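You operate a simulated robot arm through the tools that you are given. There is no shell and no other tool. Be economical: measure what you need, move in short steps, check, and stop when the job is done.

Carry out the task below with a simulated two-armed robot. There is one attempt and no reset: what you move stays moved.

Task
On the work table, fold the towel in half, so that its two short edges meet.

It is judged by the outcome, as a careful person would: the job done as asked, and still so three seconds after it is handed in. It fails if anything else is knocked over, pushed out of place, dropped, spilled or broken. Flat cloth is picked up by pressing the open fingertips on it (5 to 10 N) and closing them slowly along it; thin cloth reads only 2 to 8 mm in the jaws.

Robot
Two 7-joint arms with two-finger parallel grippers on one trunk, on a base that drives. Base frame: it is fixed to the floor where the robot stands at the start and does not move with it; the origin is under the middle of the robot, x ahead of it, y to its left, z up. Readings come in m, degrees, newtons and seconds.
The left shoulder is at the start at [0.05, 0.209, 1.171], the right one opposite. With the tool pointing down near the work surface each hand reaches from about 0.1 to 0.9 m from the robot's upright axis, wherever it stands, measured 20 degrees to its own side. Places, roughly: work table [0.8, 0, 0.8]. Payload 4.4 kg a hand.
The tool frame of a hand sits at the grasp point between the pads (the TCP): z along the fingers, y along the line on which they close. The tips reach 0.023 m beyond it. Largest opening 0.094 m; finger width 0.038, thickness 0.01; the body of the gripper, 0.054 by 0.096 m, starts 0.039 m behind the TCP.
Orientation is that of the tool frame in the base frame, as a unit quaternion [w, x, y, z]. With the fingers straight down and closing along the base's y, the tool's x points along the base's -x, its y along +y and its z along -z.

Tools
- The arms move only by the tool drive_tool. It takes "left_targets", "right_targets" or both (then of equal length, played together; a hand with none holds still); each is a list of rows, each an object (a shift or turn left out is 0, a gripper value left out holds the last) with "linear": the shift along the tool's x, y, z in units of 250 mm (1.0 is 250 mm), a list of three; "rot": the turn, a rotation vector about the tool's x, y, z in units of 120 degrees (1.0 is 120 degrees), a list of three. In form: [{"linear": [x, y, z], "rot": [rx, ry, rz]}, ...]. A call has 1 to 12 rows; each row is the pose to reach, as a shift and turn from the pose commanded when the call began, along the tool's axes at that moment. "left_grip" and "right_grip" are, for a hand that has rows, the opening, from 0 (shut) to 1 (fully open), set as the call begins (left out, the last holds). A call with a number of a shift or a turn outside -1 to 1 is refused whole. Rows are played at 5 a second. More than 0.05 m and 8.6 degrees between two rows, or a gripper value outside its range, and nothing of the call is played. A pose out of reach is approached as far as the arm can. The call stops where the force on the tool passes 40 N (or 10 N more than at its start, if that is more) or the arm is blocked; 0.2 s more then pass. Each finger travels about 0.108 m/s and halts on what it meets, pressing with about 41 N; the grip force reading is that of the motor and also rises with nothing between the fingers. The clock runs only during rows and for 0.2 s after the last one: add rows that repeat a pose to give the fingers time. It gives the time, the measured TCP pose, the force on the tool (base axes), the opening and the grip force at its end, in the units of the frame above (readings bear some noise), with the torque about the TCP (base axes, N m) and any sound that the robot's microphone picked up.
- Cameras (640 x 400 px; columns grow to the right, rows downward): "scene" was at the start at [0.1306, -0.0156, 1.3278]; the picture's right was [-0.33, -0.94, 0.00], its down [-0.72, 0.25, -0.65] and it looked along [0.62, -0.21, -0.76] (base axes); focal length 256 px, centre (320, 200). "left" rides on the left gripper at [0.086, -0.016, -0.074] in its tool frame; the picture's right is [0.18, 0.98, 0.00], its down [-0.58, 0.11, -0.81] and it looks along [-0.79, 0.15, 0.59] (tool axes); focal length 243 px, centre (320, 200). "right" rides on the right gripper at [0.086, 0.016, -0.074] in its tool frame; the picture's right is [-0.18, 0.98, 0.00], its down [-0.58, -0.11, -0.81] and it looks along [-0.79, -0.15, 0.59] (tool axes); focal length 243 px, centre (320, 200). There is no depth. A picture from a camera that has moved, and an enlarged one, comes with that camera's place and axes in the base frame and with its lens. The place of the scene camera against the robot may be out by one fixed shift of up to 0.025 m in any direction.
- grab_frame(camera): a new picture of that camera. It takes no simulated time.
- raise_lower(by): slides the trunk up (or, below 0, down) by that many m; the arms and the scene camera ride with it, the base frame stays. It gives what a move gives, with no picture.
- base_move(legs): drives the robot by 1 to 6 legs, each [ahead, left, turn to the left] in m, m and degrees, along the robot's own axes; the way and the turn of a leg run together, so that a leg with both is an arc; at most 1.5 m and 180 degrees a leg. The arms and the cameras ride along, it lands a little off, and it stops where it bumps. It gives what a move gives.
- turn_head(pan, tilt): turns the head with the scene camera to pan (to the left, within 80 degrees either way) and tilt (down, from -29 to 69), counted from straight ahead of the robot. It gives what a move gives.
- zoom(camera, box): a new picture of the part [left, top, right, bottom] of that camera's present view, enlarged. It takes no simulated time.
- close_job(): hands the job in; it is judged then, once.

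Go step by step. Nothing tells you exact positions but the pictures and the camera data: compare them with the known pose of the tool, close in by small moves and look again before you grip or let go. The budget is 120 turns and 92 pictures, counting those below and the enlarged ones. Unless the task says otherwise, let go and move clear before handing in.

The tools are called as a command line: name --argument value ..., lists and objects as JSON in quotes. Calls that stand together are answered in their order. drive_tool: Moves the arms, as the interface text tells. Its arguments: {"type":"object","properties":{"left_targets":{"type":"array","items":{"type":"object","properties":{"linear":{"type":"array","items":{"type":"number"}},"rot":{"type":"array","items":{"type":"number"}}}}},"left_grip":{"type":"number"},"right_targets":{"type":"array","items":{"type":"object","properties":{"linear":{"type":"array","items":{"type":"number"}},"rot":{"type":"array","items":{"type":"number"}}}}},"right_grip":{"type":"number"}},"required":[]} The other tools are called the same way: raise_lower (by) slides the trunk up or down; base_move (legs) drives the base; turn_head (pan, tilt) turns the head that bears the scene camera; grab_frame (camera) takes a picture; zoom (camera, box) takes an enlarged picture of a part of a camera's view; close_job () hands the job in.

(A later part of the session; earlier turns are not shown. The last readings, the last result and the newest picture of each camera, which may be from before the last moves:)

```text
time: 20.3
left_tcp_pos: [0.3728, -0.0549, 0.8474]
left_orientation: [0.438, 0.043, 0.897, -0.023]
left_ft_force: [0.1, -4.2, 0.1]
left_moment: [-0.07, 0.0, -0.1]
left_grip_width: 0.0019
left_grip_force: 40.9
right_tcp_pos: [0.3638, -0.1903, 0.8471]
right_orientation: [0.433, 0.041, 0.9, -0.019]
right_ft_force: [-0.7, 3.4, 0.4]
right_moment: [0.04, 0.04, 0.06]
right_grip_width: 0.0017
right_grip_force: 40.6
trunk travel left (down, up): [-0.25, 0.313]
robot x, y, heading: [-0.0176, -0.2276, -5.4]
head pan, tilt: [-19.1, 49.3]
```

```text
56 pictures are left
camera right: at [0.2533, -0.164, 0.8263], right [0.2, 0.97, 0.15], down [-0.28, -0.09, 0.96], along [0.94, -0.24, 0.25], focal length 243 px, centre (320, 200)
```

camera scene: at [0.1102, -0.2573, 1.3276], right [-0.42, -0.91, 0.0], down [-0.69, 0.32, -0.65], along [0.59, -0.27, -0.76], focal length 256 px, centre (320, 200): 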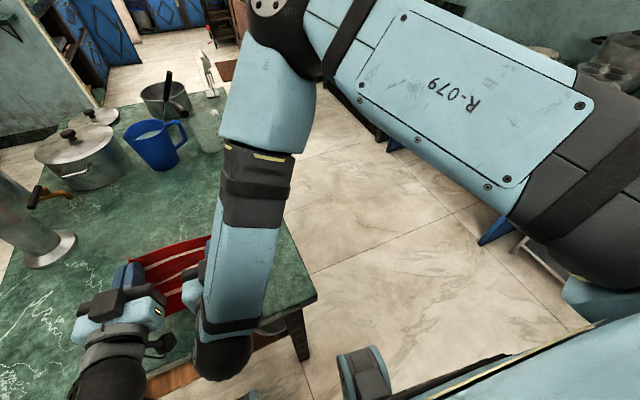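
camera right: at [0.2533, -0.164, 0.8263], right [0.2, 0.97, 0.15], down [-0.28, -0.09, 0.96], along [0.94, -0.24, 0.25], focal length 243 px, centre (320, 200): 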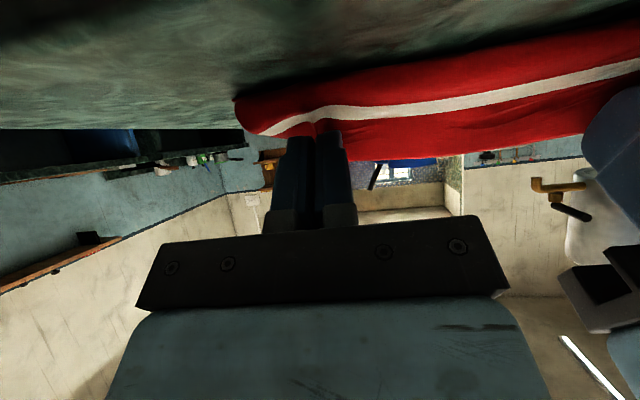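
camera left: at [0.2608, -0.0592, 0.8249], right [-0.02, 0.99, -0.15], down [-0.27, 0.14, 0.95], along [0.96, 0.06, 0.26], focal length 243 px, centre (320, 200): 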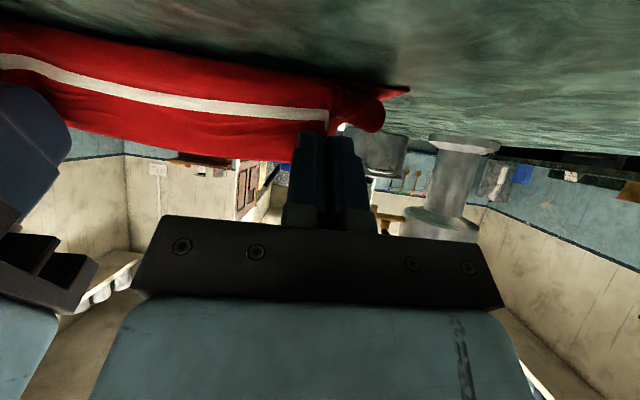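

The cloth still bulges a little, so I'll draw back 2 cm and then open the fingers.

drive_tool --left_targets '[{"linear": [0.025, 0, -0.031]}, {"linear": [0.049, 0, -0.063]}]' --right_targets '[{"linear": [0.025, 0, -0.031]}, {"linear": [0.049, 0, -0.063]}]'

drive_tool --left_targets '[{"linear": [0, 0, 0]}, {"linear": [0, 0, 0]}, {"linear": [0, 0, 0]}]' --right_targets '[{"linear": [0, 0, 0]}, {"linear": [0, 0, 0]}, {"linear": [0, 0, 0]}]' --left_grip 0.3 --right_grip 0.3

grab_frame --camera "left"

grab_frame --camera "right"

```text
time: 20.9
left_tcp_pos: [0.3535, -0.0526, 0.847]
left_orientation: [0.439, 0.043, 0.897, -0.023]
left_ft_force: [-0.6, -5.3, 0.6]
left_moment: [-0.11, 0.0, -0.08]
left_grip_width: 0.0017
left_grip_force: 40.8
right_tcp_pos: [0.3447, -0.1898, 0.847]
right_orientation: [0.432, 0.041, 0.901, -0.019]
right_ft_force: [0.1, 5.7, -0.7]
right_moment: [0.05, 0.0, 0.14]
right_grip_width: 0.002
right_grip_force: 40.8
trunk travel left (down, up): [-0.25, 0.313]
robot x, y, heading: [-0.0159, -0.2291, -5.7]
head pan, tilt: [-19.1, 49.3]
```

```text
time: 21.7
left_tcp_pos: [0.3537, -0.0531, 0.8475]
left_orientation: [0.439, 0.042, 0.897, -0.022]
left_ft_force: [0.4, 0.3, 0.6]
left_moment: [0.04, -0.03, -0.01]
left_grip_width: 0.0283
left_grip_force: 0.0
right_tcp_pos: [0.3446, -0.1896, 0.8467]
right_orientation: [0.434, 0.042, 0.9, -0.019]
right_ft_force: [-0.2, 0.5, 0.1]
right_moment: [0.0, -0.02, 0.01]
right_grip_width: 0.0279
right_grip_force: 0.2
trunk travel left (down, up): [-0.25, 0.313]
robot x, y, heading: [-0.0155, -0.2279, -5.7]
head pan, tilt: [-19.1, 49.3]
```

```text
55 pictures are left
camera left: at [0.2411, -0.0574, 0.8248], right [-0.02, 0.99, -0.15], down [-0.27, 0.14, 0.95], along [0.96, 0.06, 0.26], focal length 243 px, centre (320, 200)
```

left: 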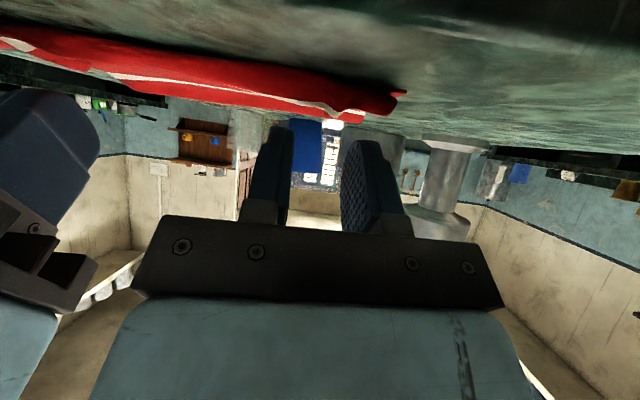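

```text
54 pictures are left
camera right: at [0.2339, -0.1625, 0.8264], right [0.2, 0.97, 0.15], down [-0.28, -0.09, 0.96], along [0.94, -0.24, 0.25], focal length 243 px, centre (320, 200)
```

right: 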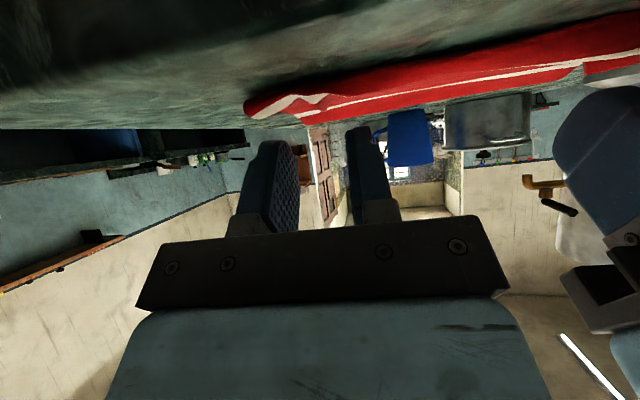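

The fingers are clear of the cloth. I'll raise both hands, bring them vertical again and inspect the result.

drive_tool --left_targets '[{"linear": [-0.06, 0, -0.08], "rot": [0, 0.03, 0]}, {"linear": [-0.13, 0, -0.14], "rot": [0, 0.09, 0]}, {"linear": [-0.21, 0, -0.2], "rot": [0, 0.15, 0]}, {"linear": [-0.29, 0, -0.26], "rot": [0, 0.21, 0]}, {"linear": [-0.37, 0.03, -0.32], "rot": [0, 0.27, 0]}, {"linear": [-0.45, 0.06, -0.37], "rot": [0, 0.33, 0]}, {"linear": [-0.53, 0.1, -0.42], "rot": [0, 0.39, 0]}, {"linear": [-0.55, 0.1, -0.43], "rot": [0, 0.433, 0]}]' --right_targets '[{"linear": [-0.06, 0, -0.08], "rot": [0, 0.03, 0]}, {"linear": [-0.13, 0, -0.14], "rot": [0, 0.09, 0]}, {"linear": [-0.21, 0, -0.2], "rot": [0, 0.15, 0]}, {"linear": [-0.29, 0, -0.26], "rot": [0, 0.21, 0]}, {"linear": [-0.37, -0.08, -0.32], "rot": [0, 0.27, 0]}, {"linear": [-0.45, -0.18, -0.37], "rot": [0, 0.33, 0]}, {"linear": [-0.53, -0.28, -0.42], "rot": [0, 0.39, 0]}, {"linear": [-0.55, -0.4, -0.43], "rot": [0, 0.433, 0]}]'

grab_frame --camera "left"

grab_frame --camera "scene"

```text
time: 22.9
left_tcp_pos: [0.3941, 0.042, 0.9083]
left_orientation: [0.209, 0.087, 0.955, 0.19]
left_ft_force: [0.2, -0.4, 0.0]
left_moment: [0.0, 0.01, 0.01]
left_grip_width: 0.0284
left_grip_force: 0.0
left hand out of reach, approached as far as the arm can: row 1, 2, 3, 4, 5
right_tcp_pos: [0.3396, -0.2022, 0.9603]
right_orientation: [0.182, 0.045, 0.982, -0.007]
right_ft_force: [0.0, 0.7, -0.7]
right_moment: [0.0, -0.02, 0.01]
right_grip_width: 0.0281
right_grip_force: 0.1
trunk travel left (down, up): [-0.25, 0.313]
robot x, y, heading: [-0.0202, -0.2297, -5.7]
head pan, tilt: [-19.1, 49.3]
stopped in row 5 (left hand): the arm was blocked; the commanded pose is now the measured one
```

```text
53 pictures are left
camera left: at [0.2825, 0.0244, 0.9328], right [-0.08, 0.94, 0.32], down [0.18, -0.31, 0.93], along [0.98, 0.13, -0.15], focal length 243 px, centre (320, 200)
```

left: 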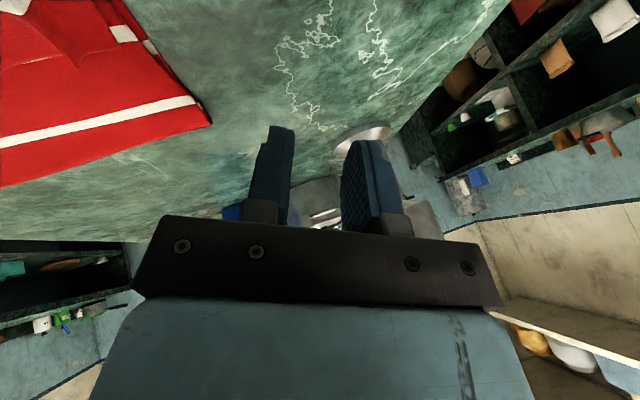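

```text
52 pictures are left
camera scene: at [0.1113, -0.2576, 1.3266], right [-0.42, -0.91, 0.0], down [-0.69, 0.32, -0.65], along [0.59, -0.27, -0.76], focal length 256 px, centre (320, 200)
```

scene: 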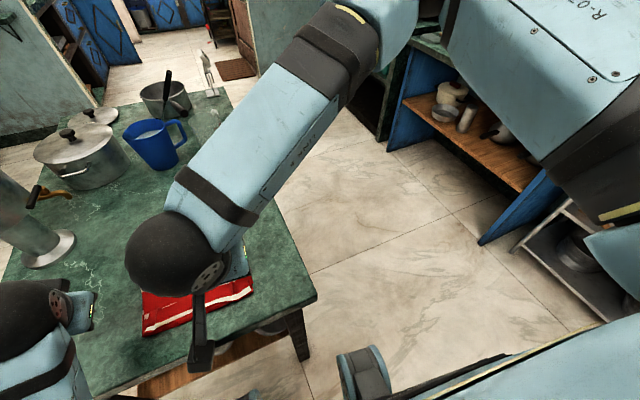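

The left arm ran into its limits close to the body. I'll back the base up for room and a better view.

base_move --legs '[[-0.25, 0, 0]]'

turn_head --pan 10 --tilt 40

grab_frame --camera "scene"

```text
time: 24.7
left_tcp_pos: [0.1437, 0.0637, 0.9107]
left_orientation: [0.21, 0.087, 0.956, 0.187]
left_ft_force: [-0.6, 0.2, 0.0]
left_moment: [0.03, -0.02, -0.02]
left_grip_width: 0.028
left_grip_force: 0.1
right_tcp_pos: [0.0891, -0.1782, 0.9633]
right_orientation: [0.182, 0.045, 0.982, -0.008]
right_ft_force: [0.0, -0.1, -0.4]
right_moment: [-0.01, 0.01, 0.01]
right_grip_width: 0.0283
right_grip_force: 0.1
trunk travel left (down, up): [-0.25, 0.313]
robot x, y, heading: [-0.2656, -0.2066, -5.6]
head pan, tilt: [-19.1, 49.3]
```

```text
time: 25.6
left_tcp_pos: [0.1452, 0.0635, 0.9117]
left_orientation: [0.211, 0.087, 0.955, 0.187]
left_ft_force: [0.3, -0.5, 0.1]
left_moment: [-0.02, 0.0, -0.02]
left_grip_width: 0.0284
left_grip_force: 0.1
right_tcp_pos: [0.0891, -0.1776, 0.9627]
right_orientation: [0.182, 0.045, 0.982, -0.008]
right_ft_force: [1.4, -0.5, -0.7]
right_moment: [-0.01, 0.0, 0.01]
right_grip_width: 0.0285
right_grip_force: 0.1
trunk travel left (down, up): [-0.25, 0.313]
robot x, y, heading: [-0.2655, -0.2044, -5.7]
head pan, tilt: [10.0, 40.0]
```

```text
51 pictures are left
camera scene: at [-0.1246, -0.1945, 1.342], right [0.08, -1.0, 0.0], down [-0.64, -0.05, -0.77], along [0.76, 0.06, -0.64], focal length 256 px, centre (320, 200)
```

scene: 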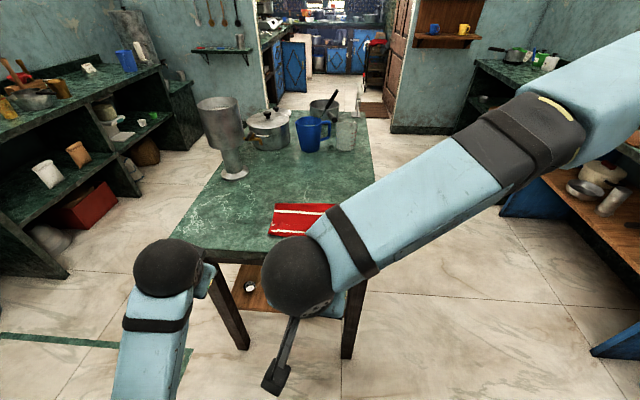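

All the other objects are in place. I'll move the right hand aside to uncover the view of the towel.

drive_tool --right_targets '[{"linear": [0, -0.18, 0], "rot": [0, 0.03, 0]}, {"linear": [0, -0.36, 0], "rot": [0, 0.06, 0]}, {"linear": [0, -0.54, 0], "rot": [0, 0.09, 0]}, {"linear": [0, -0.72, 0], "rot": [0, 0.12, 0]}, {"linear": [0, -0.9, 0], "rot": [0, 0.15, 0]}, {"linear": [0, -1.0, 0], "rot": [0, 0.175, 0]}]'

zoom --camera "scene" --box '[220, 180, 380, 280]'

```text
time: 27.0
left_tcp_pos: [0.1441, 0.0638, 0.9134]
left_orientation: [0.212, 0.086, 0.955, 0.187]
left_ft_force: [1.2, 0.0, 0.1]
left_moment: [0.0, 0.02, -0.01]
left_grip_width: 0.0282
left_grip_force: 0.0
right_tcp_pos: [0.067, -0.4276, 0.9624]
right_orientation: [0.001, 0.046, 0.999, 0.001]
right_ft_force: [-0.5, -0.7, 0.1]
right_moment: [-0.01, 0.0, 0.0]
right_grip_width: 0.0279
right_grip_force: 0.1
trunk travel left (down, up): [-0.25, 0.313]
robot x, y, heading: [-0.2638, -0.2048, -5.4]
head pan, tilt: [10.0, 40.0]
```

```text
4.00 times, centred on (300, 230) of scene
camera zoom: at [-0.1248, -0.1949, 1.3423], right [0.08, -1.0, 0.0], down [-0.64, -0.05, -0.77], along [0.76, 0.06, -0.64], focal length 1023 px, centre (400, 80)
```

zoom: 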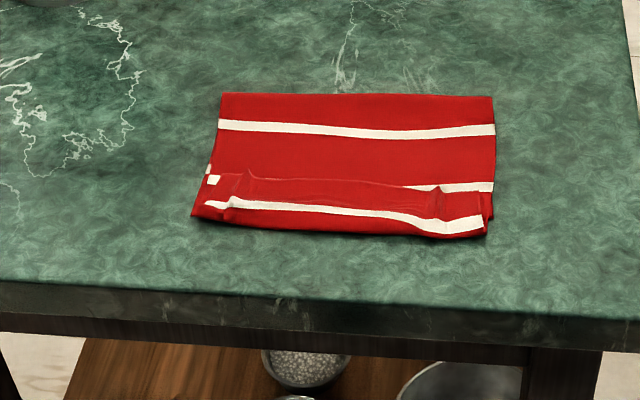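

The fold is in place, but the pinched hem flopped forward into a roughly 4 cm strip and the layers look offset. I'll bring the right hand camera overhead for a closer look.

drive_tool --right_targets '[{"linear": [0, 0, -0.18]}, {"linear": [0, 0.05, -0.36]}, {"linear": [-0.05, 0.15, -0.5]}, {"linear": [-0.15, 0.28, -0.55]}, {"linear": [-0.27, 0.41, -0.55]}, {"linear": [-0.4, 0.53, -0.55]}, {"linear": [-0.5, 0.66, -0.55]}, {"linear": [-0.6, 0.8, -0.55]}, {"linear": [-0.7, 0.92, -0.55]}, {"linear": [-0.84, 0.99, -0.55]}]'

grab_frame --camera "right"

```text
time: 29.2
left_tcp_pos: [0.1434, 0.063, 0.9122]
left_orientation: [0.212, 0.085, 0.956, 0.186]
left_ft_force: [0.7, 0.4, 0.1]
left_moment: [-0.05, -0.02, -0.01]
left_grip_width: 0.0283
left_grip_force: 0.0
right_tcp_pos: [0.3003, -0.1994, 1.101]
right_orientation: [0.0, 0.046, 0.999, 0.0]
right_ft_force: [0.7, -0.4, 0.0]
right_moment: [-0.01, 0.02, -0.02]
right_grip_width: 0.0279
right_grip_force: 0.1
trunk travel left (down, up): [-0.25, 0.313]
robot x, y, heading: [-0.2663, -0.2016, -5.5]
head pan, tilt: [10.0, 40.0]
```

```text
49 pictures are left
camera right: at [0.2139, -0.1744, 1.1744], right [0.27, 0.96, 0.0], down [0.57, -0.16, 0.81], along [0.78, -0.22, -0.59], focal length 243 px, centre (320, 200)
```

right: 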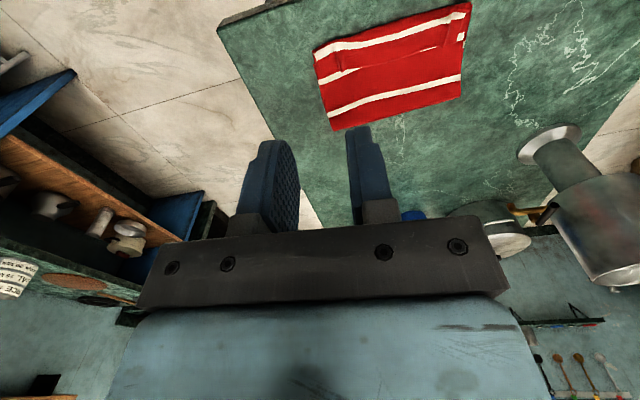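

zoom --camera "right" --box '[290, 0, 498, 130]'

```text
3.08 times, centred on (394, 65) of right
camera zoom: at [0.2139, -0.1744, 1.1744], right [0.27, 0.96, 0.0], down [0.57, -0.16, 0.81], along [0.78, -0.22, -0.59], focal length 746 px, centre (92, 615)
```

zoom: 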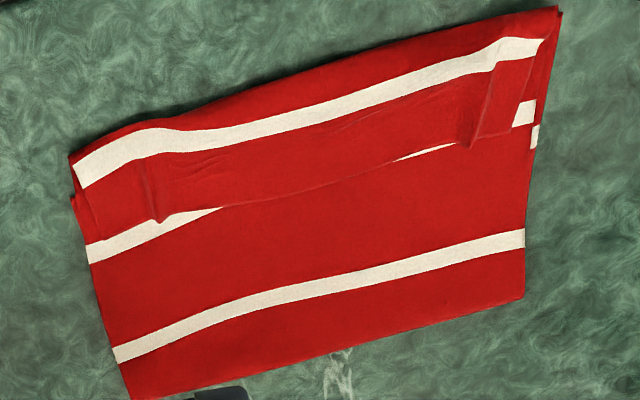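

Stripe positions show the crease sits about 2 cm too close to the robot and the pinched hem flopped forward. I'll re-grip the hem ridges with the hands turned 180° so the cameras are on top, which lets me lay the hem down properly. First I'll straighten and raise the left hand and start turning the right one.

drive_tool --left_targets '[{"linear": [-0.015, 0.016, -0.034], "rot": [0.017, 0.018, -0.003]}, {"linear": [-0.03, 0.03, -0.07], "rot": [0.035, 0.036, -0.007]}, {"linear": [-0.045, 0.047, -0.1], "rot": [0.052, 0.054, -0.01]}, {"linear": [-0.06, 0.063, -0.135], "rot": [0.069, 0.071, -0.014]}, {"linear": [-0.075, 0.078, -0.17], "rot": [0.086, 0.089, -0.017]}, {"linear": [-0.09, 0.094, -0.2], "rot": [0.104, 0.107, -0.021]}, {"linear": [-0.105, 0.11, -0.236], "rot": [0.121, 0.125, -0.024]}, {"linear": [-0.12, 0.126, -0.27], "rot": [0.138, 0.143, -0.028]}, {"linear": [-0.135, 0.141, -0.303], "rot": [0.155, 0.161, -0.031]}, {"linear": [-0.15, 0.157, -0.337], "rot": [0.173, 0.179, -0.035]}, {"linear": [-0.15, 0.157, -0.337], "rot": [0.19, 0.1965, -0.038]}]' --right_targets '[{"rot": [0, 0, 0.068]}, {"rot": [0, 0, 0.136]}, {"rot": [0, 0, 0.205]}, {"rot": [0, 0, 0.273]}, {"rot": [0, 0, 0.341]}, {"rot": [0, 0, 0.409]}, {"rot": [0, 0, 0.477]}, {"rot": [0, 0, 0.545]}, {"rot": [0, 0, 0.614]}, {"rot": [0, 0, 0.682]}, {"rot": [0, 0, 0.75]}]'

```text
time: 29.7
left_tcp_pos: [0.1457, 0.1226, 0.9241]
left_orientation: [0.171, 0.103, 0.94, 0.277]
left_ft_force: [0.5, 0.2, -0.2]
left_moment: [-0.04, -0.02, -0.01]
left_grip_width: 0.0281
left_grip_force: 0.0
right_tcp_pos: [0.2983, -0.1996, 1.0945]
right_orientation: [0.001, 0.14, 0.99, 0.001]
right_ft_force: [0.5, 0.3, -0.1]
right_moment: [0.0, 0.01, 0.01]
right_grip_width: 0.0281
right_grip_force: 0.1
trunk travel left (down, up): [-0.25, 0.313]
robot x, y, heading: [-0.2685, -0.2081, -5.4]
head pan, tilt: [10.0, 40.0]
stopped in row 2 (left hand): the arm was blocked; the commanded pose is now the measured one
```

The left arm is cramped near a joint limit. I'll move it forward and outward first, without turning it.

drive_tool --left_targets '[{"linear": [-0.11, 0.08, 0.03]}, {"linear": [-0.22, 0.16, 0.06]}, {"linear": [-0.33, 0.24, 0.09]}, {"linear": [-0.437, 0.325, 0.12]}]'

grab_frame --camera "scene"

```text
time: 30.7
left_tcp_pos: [0.2666, 0.1712, 0.9755]
left_orientation: [0.172, 0.102, 0.94, 0.276]
left_ft_force: [1.0, -0.1, -0.6]
left_moment: [-0.02, 0.0, 0.0]
left_grip_width: 0.0281
left_grip_force: 0.2
right_tcp_pos: [0.2984, -0.1993, 1.0981]
right_orientation: [0.0, 0.141, 0.99, 0.0]
right_ft_force: [0.8, -1.0, -0.2]
right_moment: [0.01, 0.01, 0.0]
right_grip_width: 0.0281
right_grip_force: 0.1
trunk travel left (down, up): [-0.25, 0.313]
robot x, y, heading: [-0.2679, -0.2034, -5.8]
head pan, tilt: [10.0, 40.0]
```

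```text
47 pictures are left
camera scene: at [-0.124, -0.1942, 1.3403], right [0.08, -1.0, 0.0], down [-0.64, -0.05, -0.77], along [0.76, 0.06, -0.64], focal length 256 px, centre (320, 200)
```

scene: 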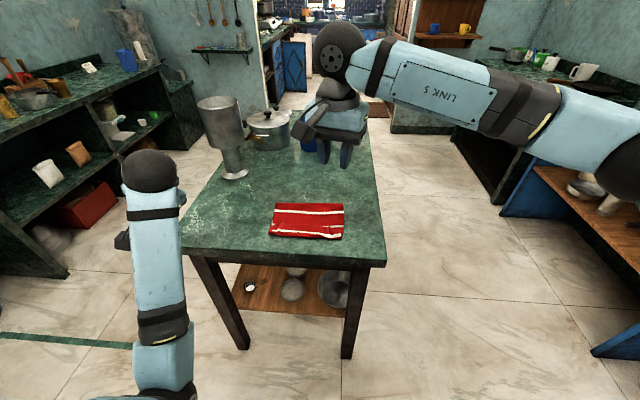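

There is room now. I'll straighten the left hand and turn the right hand 90°.

drive_tool --left_targets '[{"rot": [0.028, 0.015, -0.005]}, {"rot": [0.055, 0.031, -0.011]}, {"rot": [0.083, 0.046, -0.016]}, {"rot": [0.11, 0.062, -0.022]}, {"rot": [0.138, 0.077, -0.027]}, {"rot": [0.166, 0.092, -0.033]}, {"rot": [0.193, 0.108, -0.038]}, {"rot": [0.221, 0.123, -0.044]}, {"rot": [0.248, 0.139, -0.05]}, {"rot": [0.276, 0.154, -0.055]}, {"rot": [0.276, 0.154, -0.055]}]' --right_targets '[{"rot": [0, 0, 0.068]}, {"rot": [0, 0, 0.136]}, {"rot": [0, 0, 0.205]}, {"rot": [0, 0, 0.273]}, {"rot": [0, 0, 0.341]}, {"rot": [0, 0, 0.409]}, {"rot": [0, 0, 0.477]}, {"rot": [0, 0, 0.545]}, {"rot": [0, 0, 0.614]}, {"rot": [0, 0, 0.682]}, {"rot": [0, 0, 0.75]}]'

```text
time: 33.1
left_tcp_pos: [0.2912, 0.2212, 0.963]
left_orientation: [-0.001, 0.048, 0.999, 0.002]
left_ft_force: [1.0, 0.1, 0.9]
left_moment: [0.02, -0.02, -0.02]
left_grip_width: 0.0282
left_grip_force: 0.0
left hand out of reach, approached as far as the arm can: row 6, 7, 8, 9, 10, 11
right_tcp_pos: [0.2977, -0.1982, 1.098]
right_orientation: [0.001, 0.801, 0.599, 0.001]
right_ft_force: [0.4, -0.3, 0.1]
right_moment: [-0.01, 0.04, 0.03]
right_grip_width: 0.0282
right_grip_force: 0.0
trunk travel left (down, up): [-0.25, 0.313]
robot x, y, heading: [-0.2669, -0.205, -5.5]
head pan, tilt: [10.0, 40.0]
```

The left hand is vertical. I'll finish the right turn and start the left one in the mirrored direction.

drive_tool --left_targets '[{"rot": [0, 0, -0.068]}, {"rot": [0, 0, -0.136]}, {"rot": [0, 0, -0.205]}, {"rot": [0, 0, -0.273]}, {"rot": [0, 0, -0.341]}, {"rot": [0, 0, -0.409]}, {"rot": [0, 0, -0.477]}, {"rot": [0, 0, -0.545]}, {"rot": [0, 0, -0.614]}, {"rot": [0, 0, -0.682]}, {"rot": [0, 0, -0.75]}]' --right_targets '[{"rot": [0, 0, 0.06]}, {"rot": [0, 0, 0.12]}, {"rot": [0, 0, 0.18]}, {"rot": [0, 0, 0.24]}, {"rot": [0, 0, 0.3]}, {"rot": [0, 0, 0.36]}, {"rot": [0, 0, 0.42]}, {"rot": [0, 0, 0.48]}, {"rot": [0, 0, 0.54]}, {"rot": [0, 0, 0.6]}, {"rot": [0, 0, 0.66]}]'

```text
time: 35.5
left_tcp_pos: [0.2908, 0.2205, 0.9623]
left_orientation: [0.002, -0.673, 0.739, 0.003]
left_ft_force: [-0.8, -0.4, 0.5]
left_moment: [-0.03, -0.01, 0.02]
left_grip_width: 0.0282
left_grip_force: 0.1
right_tcp_pos: [0.2985, -0.1994, 1.0978]
right_orientation: [-0.001, 0.999, -0.049, 0.001]
right_ft_force: [0.3, 1.2, -0.5]
right_moment: [0.01, 0.01, 0.0]
right_grip_width: 0.0282
right_grip_force: 0.2
trunk travel left (down, up): [-0.25, 0.313]
robot x, y, heading: [-0.2646, -0.2054, -5.4]
head pan, tilt: [10.0, 40.0]
```

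The right hand is flipped. I'll finish the left turn while the right hand comes down over its hem ridge, staying about 8 cm above the cloth.

drive_tool --left_targets '[{"rot": [0, 0, -0.068]}, {"rot": [0, 0, -0.136]}, {"rot": [0, 0, -0.205]}, {"rot": [0, 0, -0.273]}, {"rot": [0, 0, -0.341]}, {"rot": [0, 0, -0.409]}, {"rot": [0, 0, -0.477]}, {"rot": [0, 0, -0.545]}, {"rot": [0, 0, -0.614]}, {"rot": [0, 0, -0.682]}, {"rot": [0, 0, -0.75]}]' --right_targets '[{"linear": [0.03, 0, 0.07]}, {"linear": [0.06, 0, 0.14]}, {"linear": [0.1, 0, 0.21]}, {"linear": [0.13, 0, 0.28]}, {"linear": [0.16, -0.01, 0.35]}, {"linear": [0.2, -0.02, 0.42]}, {"linear": [0.23, -0.03, 0.5]}, {"linear": [0.26, -0.04, 0.57]}, {"linear": [0.3, -0.05, 0.65]}, {"linear": [0.33, -0.06, 0.72]}, {"linear": [0.354, -0.06, 0.79]}]' --right_grip 0.4

grab_frame --camera "right"

grab_frame --camera "scene"

```text
time: 37.9
left_tcp_pos: [0.291, 0.2208, 0.9646]
left_orientation: [-0.004, 0.999, -0.045, 0.0]
left_ft_force: [0.3, 0.3, -0.8]
left_moment: [0.03, 0.0, -0.02]
left_grip_width: 0.0282
left_grip_force: 0.2
right_tcp_pos: [0.389, -0.1935, 0.9013]
right_orientation: [0.0, 0.999, -0.048, 0.001]
right_ft_force: [0.7, -0.2, 0.7]
right_moment: [0.02, -0.01, 0.03]
right_grip_width: 0.0378
right_grip_force: 0.0
trunk travel left (down, up): [-0.25, 0.313]
robot x, y, heading: [-0.2674, -0.207, -5.4]
head pan, tilt: [10.0, 40.0]
```

```text
46 pictures are left
camera right: at [0.4726, -0.217, 0.9752], right [-0.28, -0.96, 0.0], down [-0.57, 0.16, 0.81], along [-0.77, 0.22, -0.59], focal length 243 px, centre (320, 200)
```

right: 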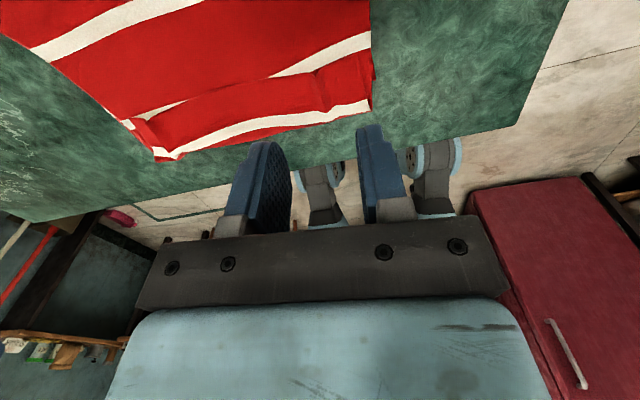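

```text
45 pictures are left
camera scene: at [-0.1242, -0.1945, 1.3409], right [0.08, -1.0, 0.0], down [-0.64, -0.05, -0.77], along [0.76, 0.06, -0.64], focal length 256 px, centre (320, 200)
```

scene: 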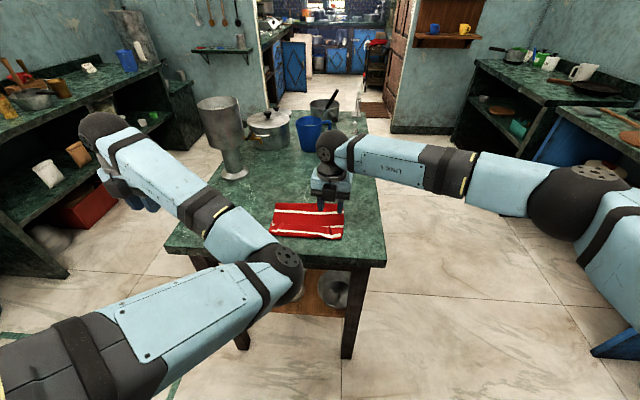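

Both hands are flipped. The left elbow has swung inward, so I'll move that hand over in stages and keep checking.

drive_tool --left_targets '[{"linear": [0.05, 0.1, -0.1]}, {"linear": [0.1, 0.22, -0.2]}, {"linear": [0.15, 0.35, -0.24]}, {"linear": [0.2, 0.48, -0.24]}, {"linear": [0.24, 0.6, -0.24]}]'

grab_frame --camera "scene"

```text
time: 39.1
left_tcp_pos: [0.4143, 0.1213, 0.9656]
left_orientation: [-0.004, 0.999, -0.047, 0.0]
left_ft_force: [0.6, 0.0, 0.2]
left_moment: [0.01, 0.03, 0.03]
left_grip_width: 0.0282
left_grip_force: 0.2
left hand out of reach, approached as far as the arm can: row 1, 2, 3, 4, 5
right_tcp_pos: [0.3893, -0.1932, 0.8999]
right_orientation: [0.0, 0.999, -0.048, 0.0]
right_ft_force: [-0.5, 0.5, -0.5]
right_moment: [0.02, 0.03, 0.01]
right_grip_width: 0.0376
right_grip_force: 0.0
trunk travel left (down, up): [-0.25, 0.313]
robot x, y, heading: [-0.2604, -0.2012, -5.2]
head pan, tilt: [10.0, 40.0]
```

```text
44 pictures are left
camera scene: at [-0.1233, -0.1948, 1.3408], right [0.08, -1.0, 0.0], down [-0.64, -0.05, -0.77], along [0.76, 0.06, -0.64], focal length 256 px, centre (320, 200)
```

scene: 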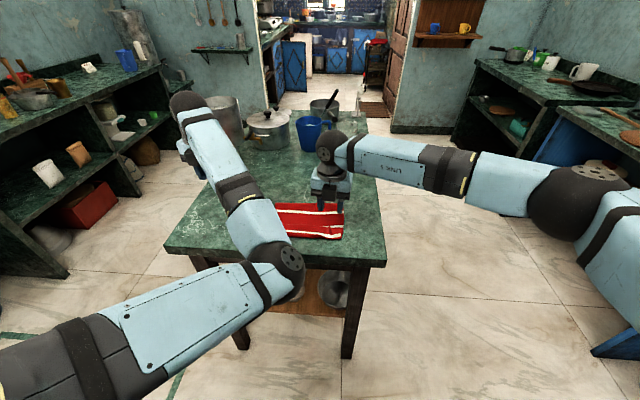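

The left arm is in an awkward branch after that turn. I'll undo the turn while pulling the hand back, then try turning the other way.

drive_tool --left_targets '[{"linear": [-0.1, -0.05, 0], "rot": [0, 0, 0.068]}, {"linear": [-0.2, -0.1, 0], "rot": [0, 0, 0.136]}, {"linear": [-0.3, -0.15, 0], "rot": [0, 0, 0.205]}, {"linear": [-0.4, -0.2, 0], "rot": [0, 0, 0.273]}, {"linear": [-0.45, -0.25, 0], "rot": [0, 0, 0.341]}, {"linear": [-0.45, -0.3, 0], "rot": [0, 0, 0.409]}, {"linear": [-0.45, -0.35, 0], "rot": [0, 0, 0.477]}, {"linear": [-0.45, -0.4, 0], "rot": [0, 0, 0.545]}, {"linear": [-0.45, -0.4, 0], "rot": [0, 0, 0.614]}, {"linear": [-0.45, -0.4, 0], "rot": [0, 0, 0.682]}, {"linear": [-0.45, -0.4, 0], "rot": [0, 0, 0.75]}]'

drive_tool --left_targets '[{"rot": [0, 0, 0.068]}, {"rot": [0, 0, 0.136]}, {"rot": [0, 0, 0.205]}, {"rot": [0, 0, 0.273]}, {"rot": [0, 0, 0.341]}, {"rot": [0, 0, 0.409]}, {"rot": [0, 0, 0.477]}, {"rot": [0, 0, 0.545]}, {"rot": [0, 0, 0.614]}, {"rot": [0, 0, 0.682]}, {"rot": [0, 0, 0.75]}]'

grab_frame --camera "scene"

```text
time: 41.5
left_tcp_pos: [0.3108, 0.2288, 0.9682]
left_orientation: [0.0, -0.67, 0.742, 0.002]
left_ft_force: [0.1, -0.2, 0.0]
left_moment: [0.0, 0.03, 0.02]
left_grip_width: 0.0284
left_grip_force: 0.1
left hand out of reach, approached as far as the arm can: row 1, 2, 3, 4, 5, 6
right_tcp_pos: [0.3886, -0.1925, 0.9007]
right_orientation: [0.0, 0.999, -0.046, 0.001]
right_ft_force: [-0.2, 0.7, 0.3]
right_moment: [0.04, 0.0, -0.02]
right_grip_width: 0.0375
right_grip_force: 0.0
trunk travel left (down, up): [-0.25, 0.313]
robot x, y, heading: [-0.2656, -0.206, -5.6]
head pan, tilt: [10.0, 40.0]
```

```text
time: 43.9
left_tcp_pos: [0.3105, 0.2283, 0.9676]
left_orientation: [-0.001, 0.05, 0.999, 0.001]
left_ft_force: [0.1, -0.5, -0.1]
left_moment: [-0.02, 0.01, -0.01]
left_grip_width: 0.028
left_grip_force: 0.0
right_tcp_pos: [0.3881, -0.1923, 0.9001]
right_orientation: [0.0, 0.999, -0.047, 0.001]
right_ft_force: [-0.3, 0.4, -0.7]
right_moment: [-0.06, 0.01, 0.0]
right_grip_width: 0.0376
right_grip_force: 0.0
trunk travel left (down, up): [-0.25, 0.313]
robot x, y, heading: [-0.2686, -0.2054, -5.5]
head pan, tilt: [10.0, 40.0]
```

```text
43 pictures are left
camera scene: at [-0.1246, -0.1944, 1.341], right [0.08, -1.0, 0.0], down [-0.64, -0.05, -0.77], along [0.76, 0.06, -0.64], focal length 256 px, centre (320, 200)
```

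scene: 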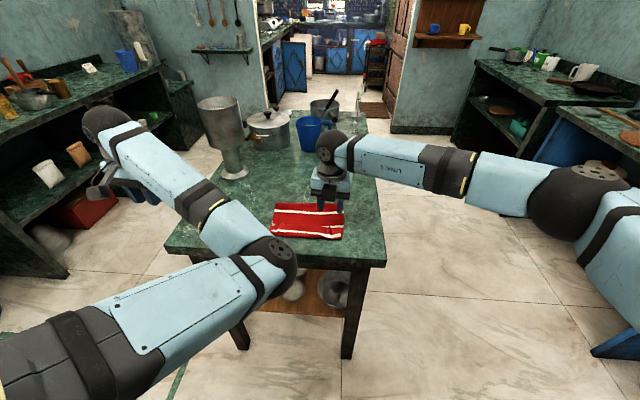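

The elbow is still inward. I'll try turning the left hand the other way, which may swing the elbow outward.

drive_tool --left_targets '[{"rot": [0, 0, 0.068]}, {"rot": [0, 0, 0.136]}, {"rot": [0, 0, 0.205]}, {"rot": [0, 0, 0.273]}, {"rot": [0, 0, 0.341]}, {"rot": [0, 0, 0.409]}, {"rot": [0, 0, 0.477]}, {"rot": [0, 0, 0.545]}, {"rot": [0, 0, 0.614]}, {"rot": [0, 0, 0.682]}, {"rot": [0, 0, 0.75]}]'

grab_frame --camera "scene"

```text
time: 46.3
left_tcp_pos: [0.3095, 0.2293, 0.968]
left_orientation: [-0.002, 0.742, 0.67, 0.001]
left_ft_force: [0.2, -1.0, 0.4]
left_moment: [0.03, 0.02, 0.02]
left_grip_width: 0.0282
left_grip_force: 0.0
right_tcp_pos: [0.3891, -0.1915, 0.9012]
right_orientation: [0.0, 0.999, -0.047, 0.001]
right_ft_force: [0.0, 0.6, -0.2]
right_moment: [-0.01, 0.0, 0.0]
right_grip_width: 0.0377
right_grip_force: 0.1
trunk travel left (down, up): [-0.25, 0.313]
robot x, y, heading: [-0.2672, -0.2036, -5.5]
head pan, tilt: [10.0, 40.0]
```

```text
42 pictures are left
camera scene: at [-0.1246, -0.1944, 1.341], right [0.08, -1.0, 0.0], down [-0.64, -0.05, -0.77], along [0.76, 0.06, -0.64], focal length 256 px, centre (320, 200)
```

scene: 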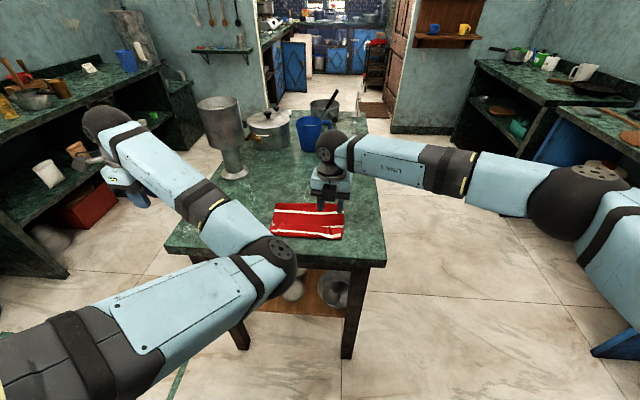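

The left elbow doesn't recover, so I'll finish with the right arm alone. I'll move the left hand well out to the left, then shift the base left so the right arm is centred on the towel.

drive_tool --left_targets '[{"linear": [0.16, 0, 0]}, {"linear": [0.32, 0, 0]}, {"linear": [0.48, 0, 0]}, {"linear": [0.64, 0, 0]}, {"linear": [0.8, 0, 0]}]'

base_move --legs '[[0, 0.1, 0]]'

grab_frame --camera "scene"

```text
time: 47.5
left_tcp_pos: [0.3296, 0.4285, 0.9665]
left_orientation: [-0.002, 0.741, 0.671, -0.001]
left_ft_force: [-0.3, 1.2, -0.3]
left_moment: [0.01, -0.01, -0.02]
left_grip_width: 0.0283
left_grip_force: 0.0
right_tcp_pos: [0.3878, -0.1912, 0.9019]
right_orientation: [0.0, 0.999, -0.047, 0.0]
right_ft_force: [0.7, 0.1, 0.0]
right_moment: [-0.01, 0.01, 0.0]
right_grip_width: 0.0374
right_grip_force: 0.1
trunk travel left (down, up): [-0.25, 0.313]
robot x, y, heading: [-0.2669, -0.2061, -5.6]
head pan, tilt: [10.0, 40.0]
```

```text
time: 49.1
left_tcp_pos: [0.3393, 0.5261, 0.9679]
left_orientation: [-0.002, 0.741, 0.672, 0.0]
left_ft_force: [0.2, 0.5, 0.1]
left_moment: [-0.03, -0.03, -0.01]
left_grip_width: 0.0281
left_grip_force: 0.1
right_tcp_pos: [0.3978, -0.0935, 0.9014]
right_orientation: [0.0, 0.999, -0.048, 0.0]
right_ft_force: [-0.4, -0.2, 0.2]
right_moment: [-0.01, -0.03, 0.0]
right_grip_width: 0.0375
right_grip_force: 0.2
trunk travel left (down, up): [-0.25, 0.313]
robot x, y, heading: [-0.2587, -0.1096, -5.5]
head pan, tilt: [10.0, 40.0]
```

```text
41 pictures are left
camera scene: at [-0.1152, -0.0955, 1.341], right [0.08, -1.0, 0.0], down [-0.64, -0.05, -0.77], along [0.76, 0.06, -0.64], focal length 256 px, centre (320, 200)
```

scene: 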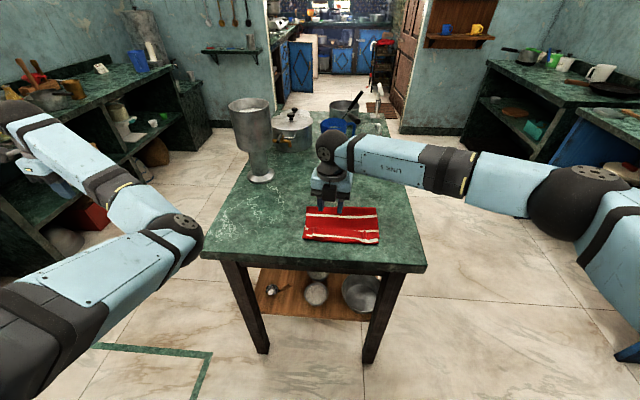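

The view is clear now, so I'll zoom in on the towel.

zoom --camera "scene" --box '[280, 190, 408, 270]'

zoom --camera "right" --box '[80, 0, 480, 250]'

```text
5.00 times, centred on (344, 230) of scene
camera zoom: at [-0.1152, -0.0955, 1.341], right [0.08, -1.0, 0.0], down [-0.64, -0.05, -0.77], along [0.76, 0.06, -0.64], focal length 1279 px, centre (200, 50)
```

zoom: 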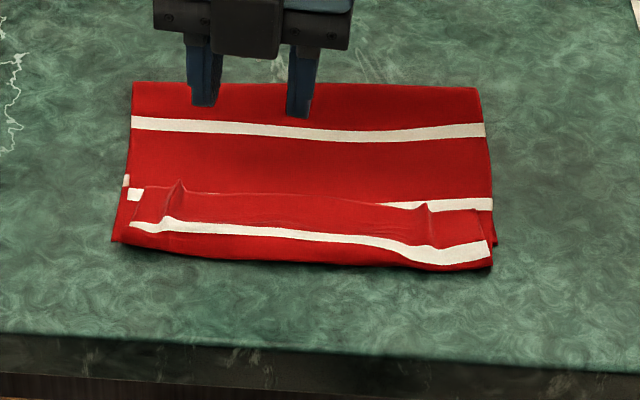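

```text
1.60 times, centred on (280, 125) of right
camera zoom: at [0.4817, -0.1177, 0.9759], right [-0.28, -0.96, 0.0], down [-0.57, 0.16, 0.81], along [-0.77, 0.22, -0.59], focal length 388 px, centre (384, 320)
```

zoom: 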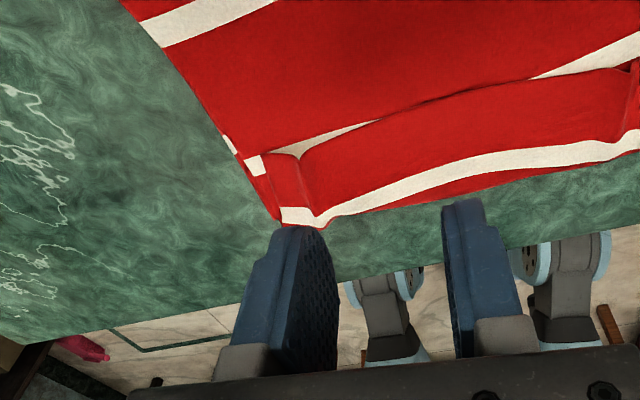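

The pinch ridges are at about (.383,-.192) and (.387,-.050). I'll lower the open right fingers astride the right ridge, starting from just above it.

drive_tool --right_targets '[{"linear": [0.002, 0.13, 0]}, {"linear": [0.004, 0.27, 0]}, {"linear": [0.006, 0.393, 0.06]}, {"linear": [0.006, 0.393, 0.16]}, {"linear": [0.006, 0.393, 0.25]}]'

zoom --camera "scene" --box '[280, 190, 408, 270]'

zoom --camera "right" --box '[160, 50, 480, 250]'

```text
time: 50.3
left_tcp_pos: [0.3369, 0.5256, 0.9685]
left_orientation: [-0.002, 0.741, 0.671, 0.001]
left_ft_force: [-0.7, -0.7, -0.3]
left_moment: [0.0, 0.01, 0.03]
left_grip_width: 0.0281
left_grip_force: 0.2
right_tcp_pos: [0.39, -0.1924, 0.8399]
right_orientation: [0.0, 0.999, -0.047, 0.001]
right_ft_force: [0.2, 0.5, -1.3]
right_moment: [-0.01, 0.02, 0.03]
right_grip_width: 0.0377
right_grip_force: 0.1
trunk travel left (down, up): [-0.25, 0.313]
robot x, y, heading: [-0.2567, -0.1026, -5.5]
head pan, tilt: [10.0, 40.0]
```

```text
5.00 times, centred on (344, 230) of scene
camera zoom: at [-0.115, -0.0962, 1.341], right [0.08, -1.0, 0.0], down [-0.64, -0.05, -0.77], along [0.76, 0.06, -0.64], focal length 1279 px, centre (200, 50)
```

zoom: 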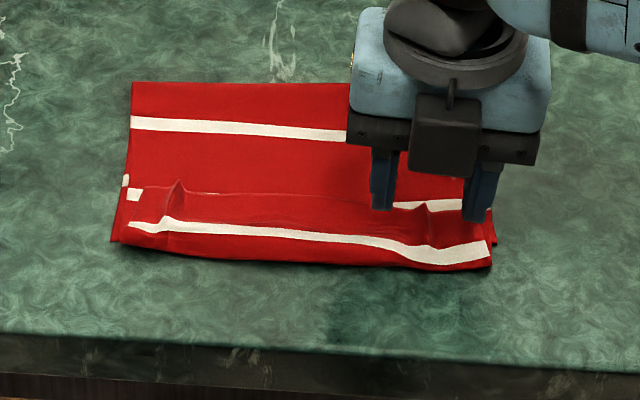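

```text
2.00 times, centred on (320, 150) of right
camera zoom: at [0.4742, -0.2161, 0.9129], right [-0.28, -0.96, 0.0], down [-0.57, 0.16, 0.81], along [-0.77, 0.22, -0.59], focal length 485 px, centre (320, 300)
```

zoom: 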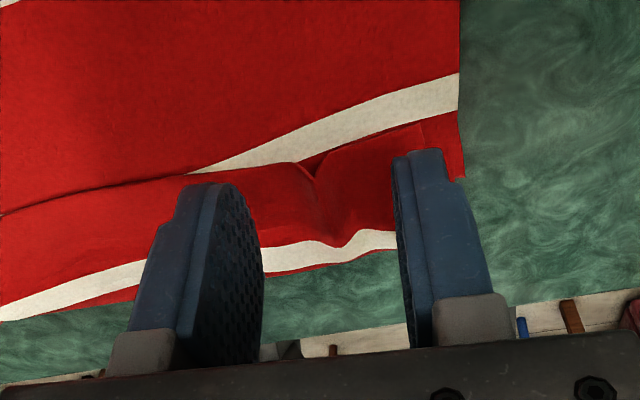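

The fingers straddle the ridge, so I'll lower to light contact.

drive_tool --right_targets '[{"linear": [0, 0, 0.016]}, {"linear": [0, 0, 0.03]}, {"linear": [0, 0, 0.038]}]'

```text
time: 51.1
left_tcp_pos: [0.3381, 0.5266, 0.9663]
left_orientation: [-0.002, 0.741, 0.671, 0.001]
left_ft_force: [-0.1, -0.8, 0.1]
left_moment: [0.01, 0.01, 0.0]
left_grip_width: 0.0282
left_grip_force: 0.2
right_tcp_pos: [0.3901, -0.1914, 0.8286]
right_orientation: [0.0, 0.999, -0.048, 0.001]
right_ft_force: [0.2, 0.2, 0.1]
right_moment: [-0.03, -0.01, -0.03]
right_grip_width: 0.0374
right_grip_force: 0.1
trunk travel left (down, up): [-0.25, 0.313]
robot x, y, heading: [-0.2554, -0.1058, -5.3]
head pan, tilt: [10.0, 40.0]
```

drive_tool --right_targets '[{"linear": [0, 0, 0.005]}, {"linear": [0, 0, 0.01]}]'

drive_tool --right_targets '[{"linear": [0, 0, 0]}, {"linear": [0, 0, 0]}]' --right_grip 0.2

zoom --camera "right" --box '[160, 50, 480, 250]'

```text
time: 51.7
left_tcp_pos: [0.3385, 0.5268, 0.9677]
left_orientation: [-0.002, 0.741, 0.672, 0.0]
left_ft_force: [0.6, -0.3, -0.6]
left_moment: [-0.02, 0.0, -0.02]
left_grip_width: 0.0284
left_grip_force: 0.0
right_tcp_pos: [0.3899, -0.1933, 0.8271]
right_orientation: [0.0, 0.999, -0.046, 0.002]
right_ft_force: [-0.6, -0.8, 0.9]
right_moment: [-0.03, -0.04, 0.01]
right_grip_width: 0.0379
right_grip_force: 0.0
trunk travel left (down, up): [-0.25, 0.313]
robot x, y, heading: [-0.255, -0.108, -5.5]
head pan, tilt: [10.0, 40.0]
```

```text
time: 52.3
left_tcp_pos: [0.3384, 0.5262, 0.9682]
left_orientation: [-0.002, 0.741, 0.672, 0.0]
left_ft_force: [0.1, 0.9, -0.8]
left_moment: [0.01, 0.02, -0.02]
left_grip_width: 0.0282
left_grip_force: 0.0
right_tcp_pos: [0.3911, -0.1915, 0.8269]
right_orientation: [0.0, 0.999, -0.047, 0.001]
right_ft_force: [0.6, -0.7, 2.3]
right_moment: [-0.01, 0.02, -0.01]
right_grip_width: 0.0189
right_grip_force: 0.0
trunk travel left (down, up): [-0.25, 0.313]
robot x, y, heading: [-0.2533, -0.1045, -5.4]
head pan, tilt: [10.0, 40.0]
```

```text
2.00 times, centred on (320, 150) of right
camera zoom: at [0.4739, -0.2157, 0.9015], right [-0.28, -0.96, 0.0], down [-0.57, 0.16, 0.81], along [-0.77, 0.22, -0.59], focal length 485 px, centre (320, 300)
```

zoom: 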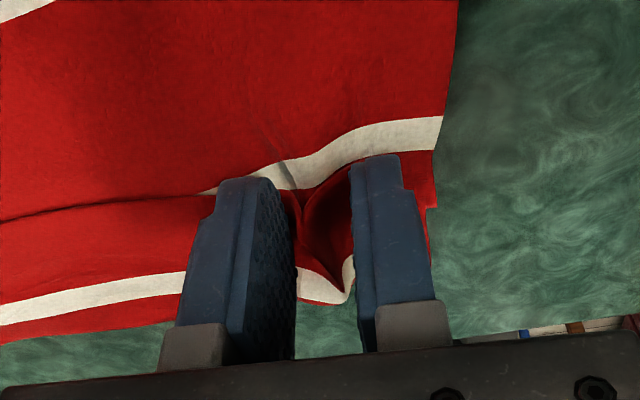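

drive_tool --right_targets '[{"linear": [0, 0, -0.004]}, {"linear": [0, 0, -0.004]}, {"linear": [0, 0, -0.004]}]' --right_grip 0.0

drive_tool --right_targets '[{"linear": [0, 0, -0.04]}, {"linear": [0, 0, -0.1]}, {"linear": [0, 0, -0.16]}]'

zoom --camera "scene" --box '[280, 190, 408, 270]'

zoom --camera "right" --box '[80, 0, 480, 250]'

```text
time: 53.1
left_tcp_pos: [0.3385, 0.526, 0.9678]
left_orientation: [-0.002, 0.741, 0.672, 0.001]
left_ft_force: [-0.1, 0.1, 0.1]
left_moment: [-0.02, 0.0, 0.0]
left_grip_width: 0.028
left_grip_force: 0.1
right_tcp_pos: [0.3907, -0.1924, 0.8271]
right_orientation: [0.0, 0.999, -0.047, 0.001]
right_ft_force: [-0.1, -0.2, 1.5]
right_moment: [0.02, 0.06, 0.03]
right_grip_width: 0.0036
right_grip_force: 41.1
trunk travel left (down, up): [-0.25, 0.313]
robot x, y, heading: [-0.2589, -0.103, -5.4]
head pan, tilt: [10.0, 40.0]
```

```text
time: 53.9
left_tcp_pos: [0.337, 0.526, 0.968]
left_orientation: [-0.002, 0.741, 0.672, 0.0]
left_ft_force: [0.0, -1.2, -0.5]
left_moment: [0.03, 0.01, 0.01]
left_grip_width: 0.0283
left_grip_force: 0.1
right_tcp_pos: [0.3889, -0.1927, 0.8684]
right_orientation: [0.0, 0.999, -0.047, 0.001]
right_ft_force: [0.5, -0.1, 0.7]
right_moment: [-0.03, 0.02, -0.01]
right_grip_width: 0.0037
right_grip_force: 40.2
trunk travel left (down, up): [-0.25, 0.313]
robot x, y, heading: [-0.2565, -0.1041, -5.3]
head pan, tilt: [10.0, 40.0]
```

```text
5.00 times, centred on (344, 230) of scene
camera zoom: at [-0.1154, -0.0957, 1.341], right [0.08, -1.0, 0.0], down [-0.64, -0.05, -0.77], along [0.76, 0.06, -0.64], focal length 1279 px, centre (200, 50)
```

zoom: 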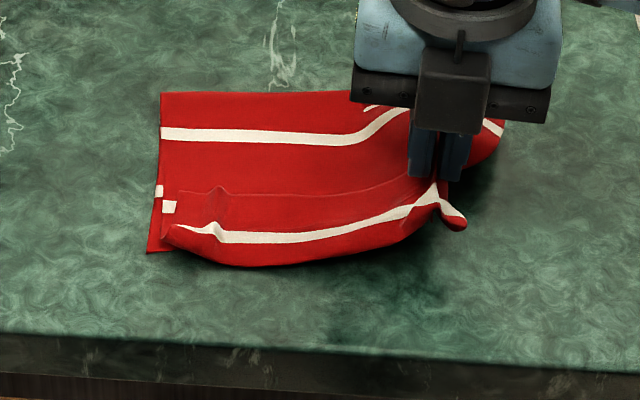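

```text
1.60 times, centred on (280, 125) of right
camera zoom: at [0.4733, -0.2157, 0.9429], right [-0.28, -0.96, 0.0], down [-0.57, 0.16, 0.81], along [-0.77, 0.22, -0.59], focal length 388 px, centre (384, 320)
```

zoom: 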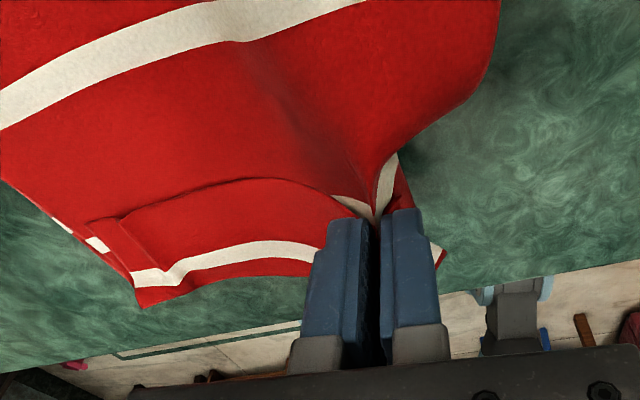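

The jaws took both the hem and the upper layer. That helps: I'll use this grip to shift the upper layer about 4 cm forward at this end so the crease moves to the true middle, then set it down.

drive_tool --right_targets '[{"linear": [0.06, 0, -0.12]}, {"linear": [0.15, 0, -0.2]}, {"linear": [0.24, 0, -0.2]}, {"linear": [0.26, 0, -0.12]}, {"linear": [0.24, 0, -0.02]}, {"linear": [0.2, 0, 0.06]}, {"linear": [0.17, 0, 0.12]}, {"linear": [0.155, 0, 0.157]}]'

zoom --camera "scene" --box '[280, 190, 408, 270]'

```text
time: 55.7
left_tcp_pos: [0.3374, 0.527, 0.9686]
left_orientation: [-0.001, 0.741, 0.671, 0.001]
left_ft_force: [0.6, -0.3, 0.7]
left_moment: [-0.01, 0.03, 0.01]
left_grip_width: 0.0285
left_grip_force: 0.0
right_tcp_pos: [0.4279, -0.1952, 0.8313]
right_orientation: [-0.001, 0.999, -0.047, 0.003]
right_ft_force: [2.4, -0.2, 10.4]
right_moment: [-0.02, -0.13, 0.0]
right_grip_width: 0.004
right_grip_force: 40.6
trunk travel left (down, up): [-0.25, 0.313]
robot x, y, heading: [-0.2548, -0.1036, -5.2]
head pan, tilt: [10.0, 40.0]
```

```text
5.00 times, centred on (344, 230) of scene
camera zoom: at [-0.1164, -0.0957, 1.3414], right [0.08, -1.0, 0.0], down [-0.64, -0.05, -0.77], along [0.76, 0.06, -0.64], focal length 1279 px, centre (200, 50)
```

zoom: 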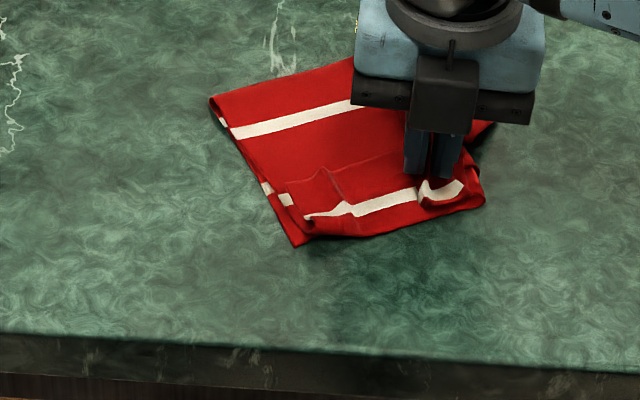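

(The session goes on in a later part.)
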